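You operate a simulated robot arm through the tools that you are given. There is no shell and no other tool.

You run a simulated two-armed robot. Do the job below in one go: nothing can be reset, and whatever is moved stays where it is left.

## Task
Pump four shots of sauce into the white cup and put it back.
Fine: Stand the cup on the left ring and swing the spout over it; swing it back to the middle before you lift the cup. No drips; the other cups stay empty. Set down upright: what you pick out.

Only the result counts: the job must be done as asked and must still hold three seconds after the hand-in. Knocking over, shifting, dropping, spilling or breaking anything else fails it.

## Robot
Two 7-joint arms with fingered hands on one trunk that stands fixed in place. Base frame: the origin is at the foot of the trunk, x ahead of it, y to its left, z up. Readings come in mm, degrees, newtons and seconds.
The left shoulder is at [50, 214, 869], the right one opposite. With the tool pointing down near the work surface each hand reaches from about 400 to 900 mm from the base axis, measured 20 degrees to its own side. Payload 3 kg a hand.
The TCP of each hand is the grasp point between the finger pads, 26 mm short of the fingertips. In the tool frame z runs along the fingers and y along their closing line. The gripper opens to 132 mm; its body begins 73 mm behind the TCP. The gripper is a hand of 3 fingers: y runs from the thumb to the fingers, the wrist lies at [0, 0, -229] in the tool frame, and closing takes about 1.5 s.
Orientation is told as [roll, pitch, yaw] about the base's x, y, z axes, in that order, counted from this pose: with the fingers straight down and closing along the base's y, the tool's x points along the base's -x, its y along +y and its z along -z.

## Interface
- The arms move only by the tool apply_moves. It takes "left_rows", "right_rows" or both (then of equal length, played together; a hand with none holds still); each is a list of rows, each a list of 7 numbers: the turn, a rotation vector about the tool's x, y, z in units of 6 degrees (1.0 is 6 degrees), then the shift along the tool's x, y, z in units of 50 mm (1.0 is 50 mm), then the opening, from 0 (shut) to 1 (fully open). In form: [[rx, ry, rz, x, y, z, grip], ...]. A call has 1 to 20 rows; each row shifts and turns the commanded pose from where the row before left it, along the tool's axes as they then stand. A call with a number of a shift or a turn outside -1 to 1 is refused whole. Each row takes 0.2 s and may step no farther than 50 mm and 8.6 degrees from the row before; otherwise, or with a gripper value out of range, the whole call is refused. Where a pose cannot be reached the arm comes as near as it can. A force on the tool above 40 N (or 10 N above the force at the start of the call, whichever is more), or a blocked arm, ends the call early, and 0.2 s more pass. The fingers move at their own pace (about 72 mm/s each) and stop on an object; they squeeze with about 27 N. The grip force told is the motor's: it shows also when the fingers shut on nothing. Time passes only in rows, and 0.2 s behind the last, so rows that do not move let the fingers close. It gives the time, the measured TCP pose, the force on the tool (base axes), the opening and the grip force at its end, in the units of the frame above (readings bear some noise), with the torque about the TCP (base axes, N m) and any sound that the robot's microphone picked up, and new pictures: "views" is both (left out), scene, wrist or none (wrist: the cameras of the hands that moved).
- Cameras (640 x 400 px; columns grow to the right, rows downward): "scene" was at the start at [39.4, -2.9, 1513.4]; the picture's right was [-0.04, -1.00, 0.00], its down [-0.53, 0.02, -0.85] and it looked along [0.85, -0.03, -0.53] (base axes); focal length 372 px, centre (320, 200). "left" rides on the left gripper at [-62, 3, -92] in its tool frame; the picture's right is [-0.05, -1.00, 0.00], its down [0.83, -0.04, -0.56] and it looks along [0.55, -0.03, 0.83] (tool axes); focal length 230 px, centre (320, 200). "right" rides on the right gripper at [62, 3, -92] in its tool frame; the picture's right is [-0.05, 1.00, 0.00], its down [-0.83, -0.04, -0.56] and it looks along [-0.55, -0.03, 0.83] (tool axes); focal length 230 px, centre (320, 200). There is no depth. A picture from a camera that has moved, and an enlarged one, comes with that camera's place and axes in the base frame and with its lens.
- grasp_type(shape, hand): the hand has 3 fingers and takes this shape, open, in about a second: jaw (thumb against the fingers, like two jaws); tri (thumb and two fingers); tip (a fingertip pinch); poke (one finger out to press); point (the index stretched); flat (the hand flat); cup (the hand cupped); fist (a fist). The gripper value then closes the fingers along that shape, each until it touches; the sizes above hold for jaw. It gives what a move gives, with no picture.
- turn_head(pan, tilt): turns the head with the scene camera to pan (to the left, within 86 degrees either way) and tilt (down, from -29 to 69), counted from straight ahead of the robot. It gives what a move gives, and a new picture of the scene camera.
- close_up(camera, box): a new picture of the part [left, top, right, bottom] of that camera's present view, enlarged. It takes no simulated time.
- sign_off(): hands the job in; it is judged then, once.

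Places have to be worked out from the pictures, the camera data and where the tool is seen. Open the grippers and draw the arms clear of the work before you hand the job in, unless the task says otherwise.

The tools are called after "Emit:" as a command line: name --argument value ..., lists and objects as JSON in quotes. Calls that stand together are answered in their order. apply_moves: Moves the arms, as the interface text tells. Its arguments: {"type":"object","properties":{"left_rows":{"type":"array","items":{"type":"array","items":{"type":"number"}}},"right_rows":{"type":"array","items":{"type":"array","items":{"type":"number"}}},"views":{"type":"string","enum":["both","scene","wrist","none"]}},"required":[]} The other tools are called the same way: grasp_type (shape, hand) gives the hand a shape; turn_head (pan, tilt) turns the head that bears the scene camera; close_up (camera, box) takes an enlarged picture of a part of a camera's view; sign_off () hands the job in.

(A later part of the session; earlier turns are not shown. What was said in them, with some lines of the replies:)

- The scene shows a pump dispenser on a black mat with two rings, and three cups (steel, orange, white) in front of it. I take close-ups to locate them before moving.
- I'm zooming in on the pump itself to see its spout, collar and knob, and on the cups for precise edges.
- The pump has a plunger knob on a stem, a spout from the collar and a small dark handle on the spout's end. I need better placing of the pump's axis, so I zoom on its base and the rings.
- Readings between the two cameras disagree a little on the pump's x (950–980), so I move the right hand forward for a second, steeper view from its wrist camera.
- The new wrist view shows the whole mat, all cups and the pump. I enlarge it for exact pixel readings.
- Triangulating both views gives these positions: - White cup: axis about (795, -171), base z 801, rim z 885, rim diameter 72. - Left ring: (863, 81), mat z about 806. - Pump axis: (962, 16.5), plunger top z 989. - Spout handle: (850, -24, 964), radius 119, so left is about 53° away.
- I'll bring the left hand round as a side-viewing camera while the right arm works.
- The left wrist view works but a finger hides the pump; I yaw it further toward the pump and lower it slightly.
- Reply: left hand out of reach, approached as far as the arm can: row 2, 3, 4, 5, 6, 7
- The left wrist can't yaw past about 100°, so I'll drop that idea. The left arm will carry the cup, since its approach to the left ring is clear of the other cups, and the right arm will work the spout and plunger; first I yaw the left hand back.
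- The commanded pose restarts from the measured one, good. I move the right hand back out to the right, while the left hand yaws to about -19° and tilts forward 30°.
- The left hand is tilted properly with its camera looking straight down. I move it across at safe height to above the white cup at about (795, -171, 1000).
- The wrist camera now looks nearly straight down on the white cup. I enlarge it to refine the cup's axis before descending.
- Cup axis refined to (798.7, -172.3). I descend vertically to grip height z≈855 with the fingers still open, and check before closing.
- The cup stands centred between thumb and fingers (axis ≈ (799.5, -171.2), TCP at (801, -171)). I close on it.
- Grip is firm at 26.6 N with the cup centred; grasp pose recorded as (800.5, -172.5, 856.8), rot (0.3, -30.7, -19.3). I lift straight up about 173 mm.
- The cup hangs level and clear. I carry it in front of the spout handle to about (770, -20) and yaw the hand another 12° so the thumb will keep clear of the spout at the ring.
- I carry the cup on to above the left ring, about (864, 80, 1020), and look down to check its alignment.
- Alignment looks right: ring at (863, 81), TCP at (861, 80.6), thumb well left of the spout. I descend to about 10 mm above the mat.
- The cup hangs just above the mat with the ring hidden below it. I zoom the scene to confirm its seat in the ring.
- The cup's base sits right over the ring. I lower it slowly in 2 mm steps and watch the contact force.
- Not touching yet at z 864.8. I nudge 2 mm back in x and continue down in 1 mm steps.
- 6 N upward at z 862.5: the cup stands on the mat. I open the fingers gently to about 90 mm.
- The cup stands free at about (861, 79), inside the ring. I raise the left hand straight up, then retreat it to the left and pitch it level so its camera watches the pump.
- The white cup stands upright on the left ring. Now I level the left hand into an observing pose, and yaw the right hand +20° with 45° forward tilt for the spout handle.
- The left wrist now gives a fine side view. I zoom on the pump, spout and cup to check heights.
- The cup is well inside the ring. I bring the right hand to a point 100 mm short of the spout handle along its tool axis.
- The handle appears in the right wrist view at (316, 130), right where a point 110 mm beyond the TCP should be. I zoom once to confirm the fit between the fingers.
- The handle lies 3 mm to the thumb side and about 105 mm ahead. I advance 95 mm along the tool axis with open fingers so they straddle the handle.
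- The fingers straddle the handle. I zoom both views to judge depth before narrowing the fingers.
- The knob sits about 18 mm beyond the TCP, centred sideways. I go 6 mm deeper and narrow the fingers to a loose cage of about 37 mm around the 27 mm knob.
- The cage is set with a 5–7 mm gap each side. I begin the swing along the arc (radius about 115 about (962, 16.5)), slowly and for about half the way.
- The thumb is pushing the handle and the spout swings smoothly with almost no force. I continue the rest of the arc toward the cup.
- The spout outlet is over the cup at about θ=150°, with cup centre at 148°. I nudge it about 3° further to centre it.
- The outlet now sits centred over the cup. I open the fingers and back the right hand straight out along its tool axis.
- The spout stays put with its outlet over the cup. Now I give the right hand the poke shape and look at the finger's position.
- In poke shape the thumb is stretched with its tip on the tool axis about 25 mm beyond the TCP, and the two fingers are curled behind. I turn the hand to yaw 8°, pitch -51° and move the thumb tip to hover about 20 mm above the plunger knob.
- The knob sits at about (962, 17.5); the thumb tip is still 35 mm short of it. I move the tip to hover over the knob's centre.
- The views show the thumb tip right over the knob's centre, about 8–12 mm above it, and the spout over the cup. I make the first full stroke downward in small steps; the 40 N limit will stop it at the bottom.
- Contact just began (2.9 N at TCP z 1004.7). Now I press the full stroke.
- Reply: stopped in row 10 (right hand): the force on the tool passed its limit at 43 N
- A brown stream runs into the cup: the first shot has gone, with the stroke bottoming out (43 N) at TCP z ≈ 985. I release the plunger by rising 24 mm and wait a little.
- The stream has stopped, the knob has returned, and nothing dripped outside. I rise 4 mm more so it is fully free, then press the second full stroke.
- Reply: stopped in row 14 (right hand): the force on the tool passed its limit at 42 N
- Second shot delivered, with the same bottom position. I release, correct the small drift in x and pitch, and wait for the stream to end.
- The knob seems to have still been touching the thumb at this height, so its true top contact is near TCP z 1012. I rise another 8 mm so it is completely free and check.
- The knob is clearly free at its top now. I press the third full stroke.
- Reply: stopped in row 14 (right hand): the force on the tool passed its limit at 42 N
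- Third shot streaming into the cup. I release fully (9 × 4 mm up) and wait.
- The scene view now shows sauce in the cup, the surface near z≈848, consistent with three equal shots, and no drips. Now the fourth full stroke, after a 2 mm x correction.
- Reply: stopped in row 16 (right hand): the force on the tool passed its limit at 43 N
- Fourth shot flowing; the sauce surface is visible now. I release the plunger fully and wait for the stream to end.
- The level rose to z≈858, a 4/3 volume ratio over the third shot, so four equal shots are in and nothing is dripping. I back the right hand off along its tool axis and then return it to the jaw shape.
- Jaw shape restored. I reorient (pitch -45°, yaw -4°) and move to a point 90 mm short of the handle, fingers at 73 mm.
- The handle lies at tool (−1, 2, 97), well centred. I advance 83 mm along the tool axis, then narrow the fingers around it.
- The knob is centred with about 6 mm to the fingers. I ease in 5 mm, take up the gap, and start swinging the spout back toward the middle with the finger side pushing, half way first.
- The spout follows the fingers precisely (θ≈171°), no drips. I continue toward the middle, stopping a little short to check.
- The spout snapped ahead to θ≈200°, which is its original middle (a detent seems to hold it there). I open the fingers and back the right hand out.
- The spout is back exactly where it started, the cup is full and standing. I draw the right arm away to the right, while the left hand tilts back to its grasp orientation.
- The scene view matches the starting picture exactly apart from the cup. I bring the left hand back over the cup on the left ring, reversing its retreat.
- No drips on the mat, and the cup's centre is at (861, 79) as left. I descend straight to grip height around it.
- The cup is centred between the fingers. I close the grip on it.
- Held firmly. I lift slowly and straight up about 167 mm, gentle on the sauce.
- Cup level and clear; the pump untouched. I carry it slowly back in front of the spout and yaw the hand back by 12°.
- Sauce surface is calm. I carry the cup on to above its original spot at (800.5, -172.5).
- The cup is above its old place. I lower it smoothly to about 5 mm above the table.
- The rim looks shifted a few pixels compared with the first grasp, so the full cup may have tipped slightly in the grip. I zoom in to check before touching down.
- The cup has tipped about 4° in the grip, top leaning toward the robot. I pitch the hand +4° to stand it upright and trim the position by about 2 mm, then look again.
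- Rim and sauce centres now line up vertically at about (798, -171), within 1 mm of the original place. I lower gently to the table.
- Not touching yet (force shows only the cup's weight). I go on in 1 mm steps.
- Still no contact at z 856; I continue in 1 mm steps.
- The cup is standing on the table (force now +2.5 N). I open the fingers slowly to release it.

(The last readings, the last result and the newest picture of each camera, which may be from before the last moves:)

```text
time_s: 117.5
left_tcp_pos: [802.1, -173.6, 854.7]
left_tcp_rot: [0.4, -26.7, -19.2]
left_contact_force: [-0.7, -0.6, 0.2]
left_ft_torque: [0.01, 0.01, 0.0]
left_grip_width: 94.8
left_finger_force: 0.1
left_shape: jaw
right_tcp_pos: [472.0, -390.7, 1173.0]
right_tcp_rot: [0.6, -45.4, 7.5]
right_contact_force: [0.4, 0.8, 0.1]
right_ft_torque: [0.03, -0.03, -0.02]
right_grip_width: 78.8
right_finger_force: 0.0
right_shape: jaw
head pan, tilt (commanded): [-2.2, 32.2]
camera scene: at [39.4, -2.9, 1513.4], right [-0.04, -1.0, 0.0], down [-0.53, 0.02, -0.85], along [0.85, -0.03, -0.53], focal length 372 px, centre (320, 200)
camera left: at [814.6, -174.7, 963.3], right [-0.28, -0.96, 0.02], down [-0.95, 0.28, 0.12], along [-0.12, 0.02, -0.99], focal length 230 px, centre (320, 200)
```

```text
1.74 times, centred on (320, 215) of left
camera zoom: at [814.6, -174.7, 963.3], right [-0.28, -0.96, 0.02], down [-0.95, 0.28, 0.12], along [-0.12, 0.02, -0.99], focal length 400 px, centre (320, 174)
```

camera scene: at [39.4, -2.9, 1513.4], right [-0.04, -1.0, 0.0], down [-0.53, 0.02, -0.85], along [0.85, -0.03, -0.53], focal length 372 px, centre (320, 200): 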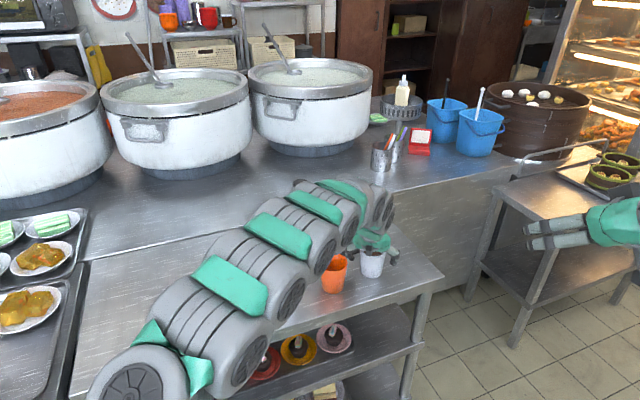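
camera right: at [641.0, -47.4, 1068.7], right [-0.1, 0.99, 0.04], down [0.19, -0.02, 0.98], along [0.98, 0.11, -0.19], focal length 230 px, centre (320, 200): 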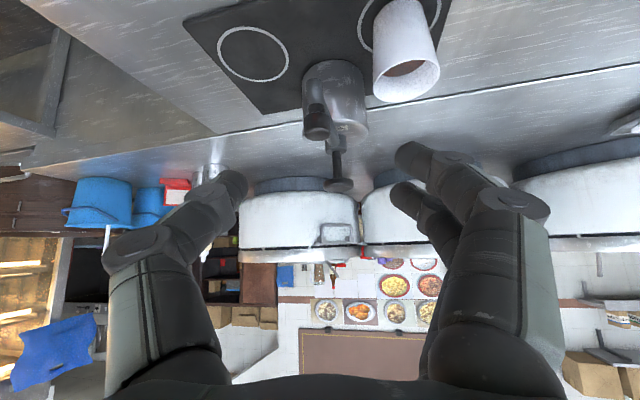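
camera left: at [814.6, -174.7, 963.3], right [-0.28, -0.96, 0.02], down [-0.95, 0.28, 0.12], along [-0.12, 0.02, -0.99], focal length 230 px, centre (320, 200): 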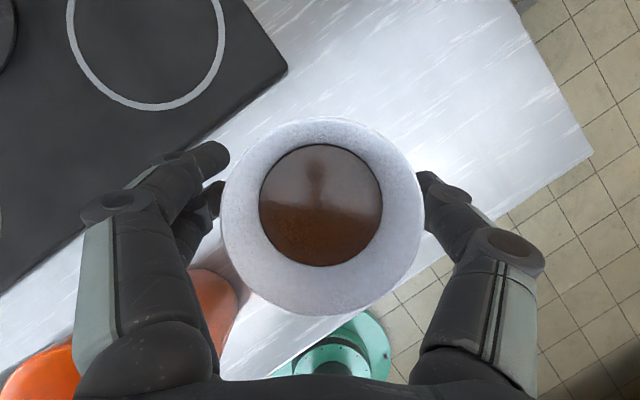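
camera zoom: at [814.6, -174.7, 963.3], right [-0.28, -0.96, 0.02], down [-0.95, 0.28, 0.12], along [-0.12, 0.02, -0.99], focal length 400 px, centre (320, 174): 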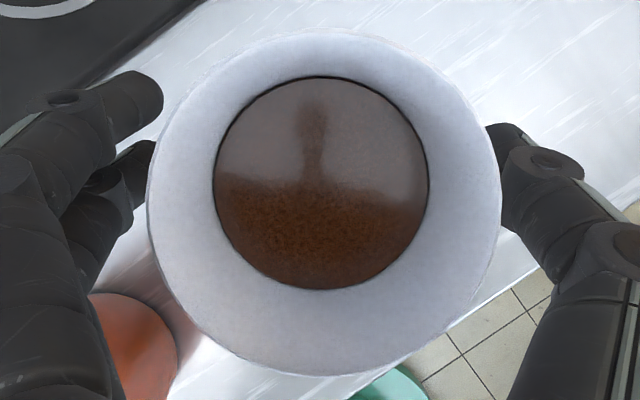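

The cup stands upright and free. I raise the left hand straight up and then withdraw it to the left, well clear of everything.

Emit:
apply_moves --left_rows '[[0, 0, 0, -0.036, 0, -0.0714, 0.72], [0, 0, 0, -0.09, 0, -0.179, 0.72], [0, 0, 0, -0.18, 0, -0.357, 0.72], [0, 0, 0, -0.2245, 0, -0.4465, 0.72], [0, 0, 0, -0.2245, 0, -0.4465, 0.72], [0, 0, 0, -0.2245, 0, -0.4465, 0.72], [0, 0, 0, -0.2245, 0, -0.4465, 0.72], [0, 0, 0, -0.2245, 0, -0.4465, 0.72], [0, 0, 0, -0.2245, 0, -0.4465, 0.72], [0, 0, 0, 0, 0, 0, 0.72]]' --views "wrist"

Emit:
apply_moves --left_rows '[[0, 0, 0, 0.457, 0.645, -0.379, 0.8], [0, 0, 0, 0.457, 0.645, -0.379, 0.9], [0, 0, 0, 0.457, 0.645, -0.379, 1], [0, 0, 0, 0.457, 0.645, -0.379, 1], [0, 0, 0, 0.457, 0.645, -0.379, 1], [0, 0, 0, 0.457, 0.645, -0.379, 1], [0, 0, 0, 0.457, 0.645, -0.379, 1], [0, 0, 0, 0.457, 0.645, -0.379, 1], [0, 0, 0, 0.457, 0.645, -0.379, 1], [0, 0, 0, 0.457, 0.645, -0.379, 1], [0, 0, 0, 0.457, 0.645, -0.379, 1], [0, 0, 0, 0.457, 0.645, -0.379, 1], [0, 0, 0, 0, 0, 0, 1]]' --right_rows '[[0, 0, 0, 0, 0, 0, 0.7], [0, 0, 0, 0, 0, 0, 0.8], [0, 0, 0, 0, 0, 0, 0.9], [0, 0, 0, 0, 0, 0, 1], [0, 0, 0, 0, 0, 0, 1], [0, 0, 0, 0, 0, 0, 1], [0, 0, 0, 0, 0, 0, 1], [0, 0, 0, 0, 0, 0, 1], [0, 0, 0, 0, 0, 0, 1], [0, 0, 0, 0, 0, 0, 1], [0, 0, 0, 0, 0, 0, 1], [0, 0, 0, 0, 0, 0, 1], [0, 0, 0, 0, 0, 0, 1]]' --views "both"

Emit:
close_up --camera "scene" --box '[230, 160, 420, 310]'

```text
time_s: 119.7
left_tcp_pos: [801.5, -173.7, 1037.3]
left_tcp_rot: [0.3, -26.6, -19.3]
left_contact_force: [-0.1, -0.3, 0.0]
left_ft_torque: [-0.02, 0.01, -0.03]
left_grip_width: 94.5
left_finger_force: 0.0
left_shape: jaw
right_tcp_pos: [472.3, -390.6, 1173.4]
right_tcp_rot: [0.5, -45.4, 7.6]
right_contact_force: [0.1, 0.2, -0.3]
right_ft_torque: [0.01, 0.01, -0.03]
right_grip_width: 78.7
right_finger_force: 0.1
right_shape: jaw
head pan, tilt (commanded): [-2.2, 32.2]
camera left: at [815.1, -175.3, 1146.8], right [-0.28, -0.96, 0.02], down [-0.95, 0.28, 0.12], along [-0.12, 0.02, -0.99], focal length 230 px, centre (320, 200)
```

left: 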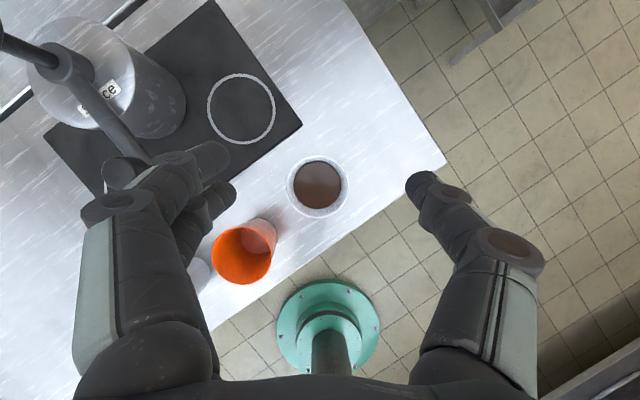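

```text
time_s: 122.5
left_tcp_pos: [598.8, 305.5, 1119.4]
left_tcp_rot: [0.3, -26.6, -19.3]
left_contact_force: [-0.6, 0.2, -0.1]
left_ft_torque: [0.01, 0.03, 0.01]
left_grip_width: 131.9
left_finger_force: 0.1
left_shape: jaw
right_tcp_pos: [472.3, -391.3, 1172.1]
right_tcp_rot: [0.5, -45.3, 7.6]
right_contact_force: [0.1, 0.9, 0.2]
right_ft_torque: [0.03, 0.02, -0.03]
right_grip_width: 132.1
right_finger_force: 0.2
right_shape: jaw
head pan, tilt (commanded): [-2.2, 32.2]
camera scene: at [39.4, -2.9, 1513.4], right [-0.04, -1.0, 0.0], down [-0.53, 0.02, -0.85], along [0.85, -0.03, -0.53], focal length 372 px, centre (320, 200)
camera right: at [363.4, -402.0, 1194.3], right [-0.1, 0.99, 0.04], down [0.19, -0.02, 0.98], along [0.98, 0.11, -0.19], focal length 230 px, centre (320, 200)
camera left: at [612.5, 303.3, 1229.0], right [-0.28, -0.96, 0.02], down [-0.95, 0.28, 0.12], along [-0.12, 0.02, -0.99], focal length 230 px, centre (320, 200)
```

scene: 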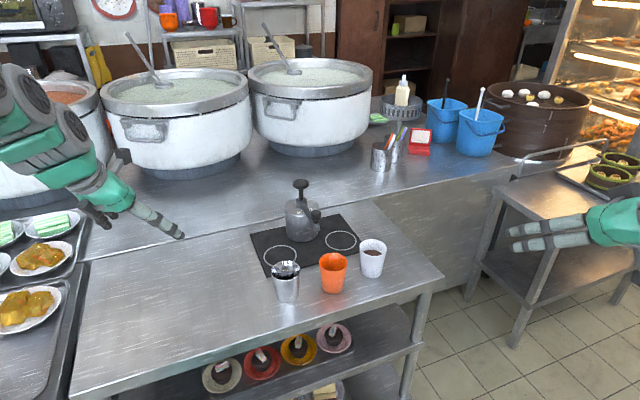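
right: 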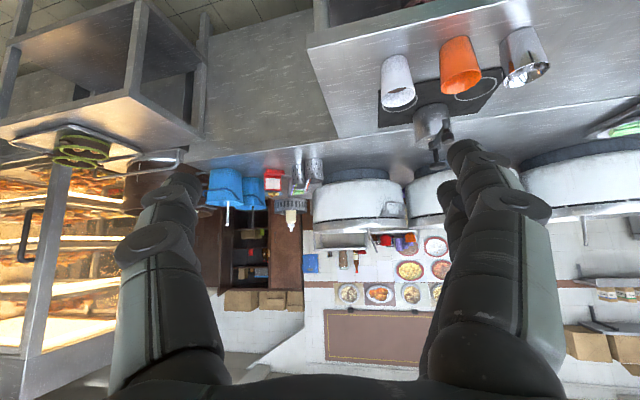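
left: 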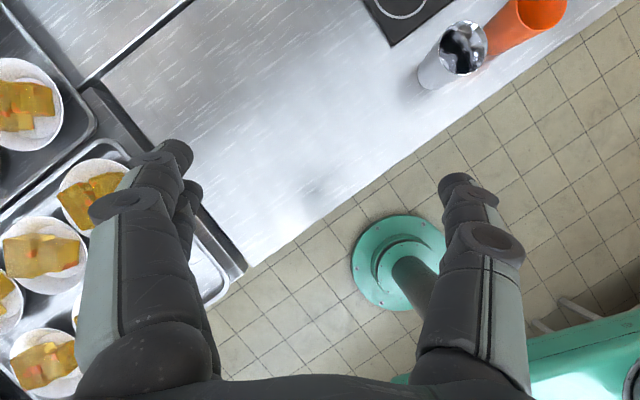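

```text
2.67 times, centred on (325, 235) of scene
camera zoom: at [39.4, -2.9, 1513.4], right [-0.04, -1.0, 0.0], down [-0.53, 0.02, -0.85], along [0.85, -0.03, -0.53], focal length 991 px, centre (307, 107)
```

zoom: 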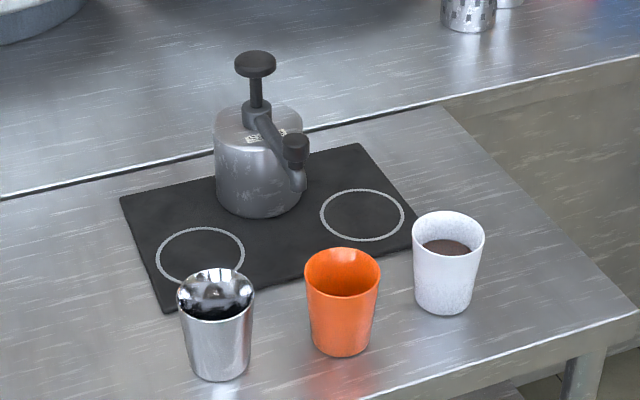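

The cup stands upright within a millimetre or two of its old place, holding four shots; the pump, spout, other cups and mat match the starting picture. I draw the left arm a bit further back and up before handing in.

Emit:
apply_moves --left_rows '[[0, 0, 0, 0.25, 0, -0.6, 1], [0, 0, 0, 0.25, 0, -0.6, 1], [0, 0, 0, 0.25, 0, -0.6, 1], [0, 0, 0, 0, 0, 0, 1], [0, 0, 0, 0, 0, 0, 1]]' --views "scene"

Emit:
close_up --camera "scene" --box '[230, 160, 420, 310]'

```text
time_s: 123.7
left_tcp_pos: [529.4, 327.6, 1183.3]
left_tcp_rot: [0.3, -26.7, -19.3]
left_contact_force: [0.4, 0.8, -0.5]
left_ft_torque: [-0.02, 0.0, 0.0]
left_grip_width: 131.7
left_finger_force: 0.1
left_shape: jaw
right_tcp_pos: [472.7, -391.0, 1173.7]
right_tcp_rot: [0.5, -45.4, 7.6]
right_contact_force: [0.7, -0.3, -0.3]
right_ft_torque: [0.0, 0.01, 0.03]
right_grip_width: 132.0
right_finger_force: 0.0
right_shape: jaw
head pan, tilt (commanded): [-2.2, 32.2]
camera scene: at [39.4, -2.9, 1513.4], right [-0.04, -1.0, 0.0], down [-0.53, 0.02, -0.85], along [0.85, -0.03, -0.53], focal length 372 px, centre (320, 200)
```

scene: 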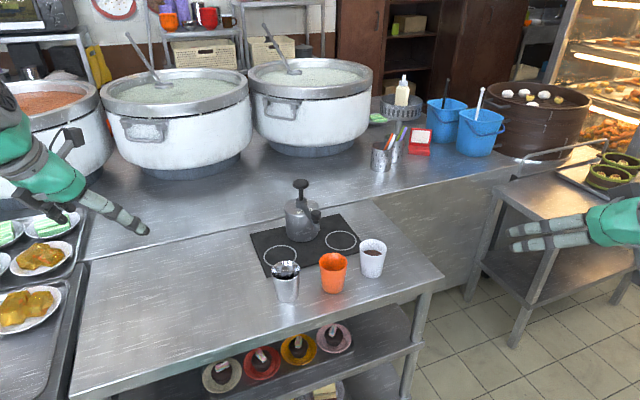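

```text
2.67 times, centred on (325, 235) of scene
camera zoom: at [39.4, -2.9, 1513.4], right [-0.04, -1.0, 0.0], down [-0.53, 0.02, -0.85], along [0.85, -0.03, -0.53], focal length 991 px, centre (307, 107)
```

zoom: 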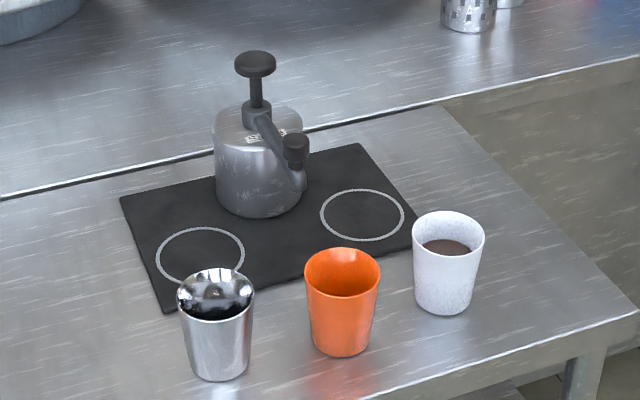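

Everything is still and in place: the white cup is upright in its old spot with four shots, the spout is in the middle, and both hands are open and clear. I hand the job in.

Emit:
sign_off

```text
The job is handed in.
```

I pumped four shots of sauce into the white cup and put it back upright, within a millimetre or two of where it started. The job is handed in; I haven't seen the verdict.

- **Shots:** all four strokes went fully down with sauce streaming into the cup each time. The level rose by a third from the third shot to the fourth, which fits four equal shots.
- **Spout:** I swung it over the cup on the left ring, and swung it back to the middle before lifting the cup.
- **Spills:** I saw no drips on the mat or table, and no sauce went into the steel or orange cup.
- **Cup:** it tipped about 4° in the grip on the way back. I straightened it before setting it down, and nothing spilled.

Both hands were open and clear of the work at the hand-in.
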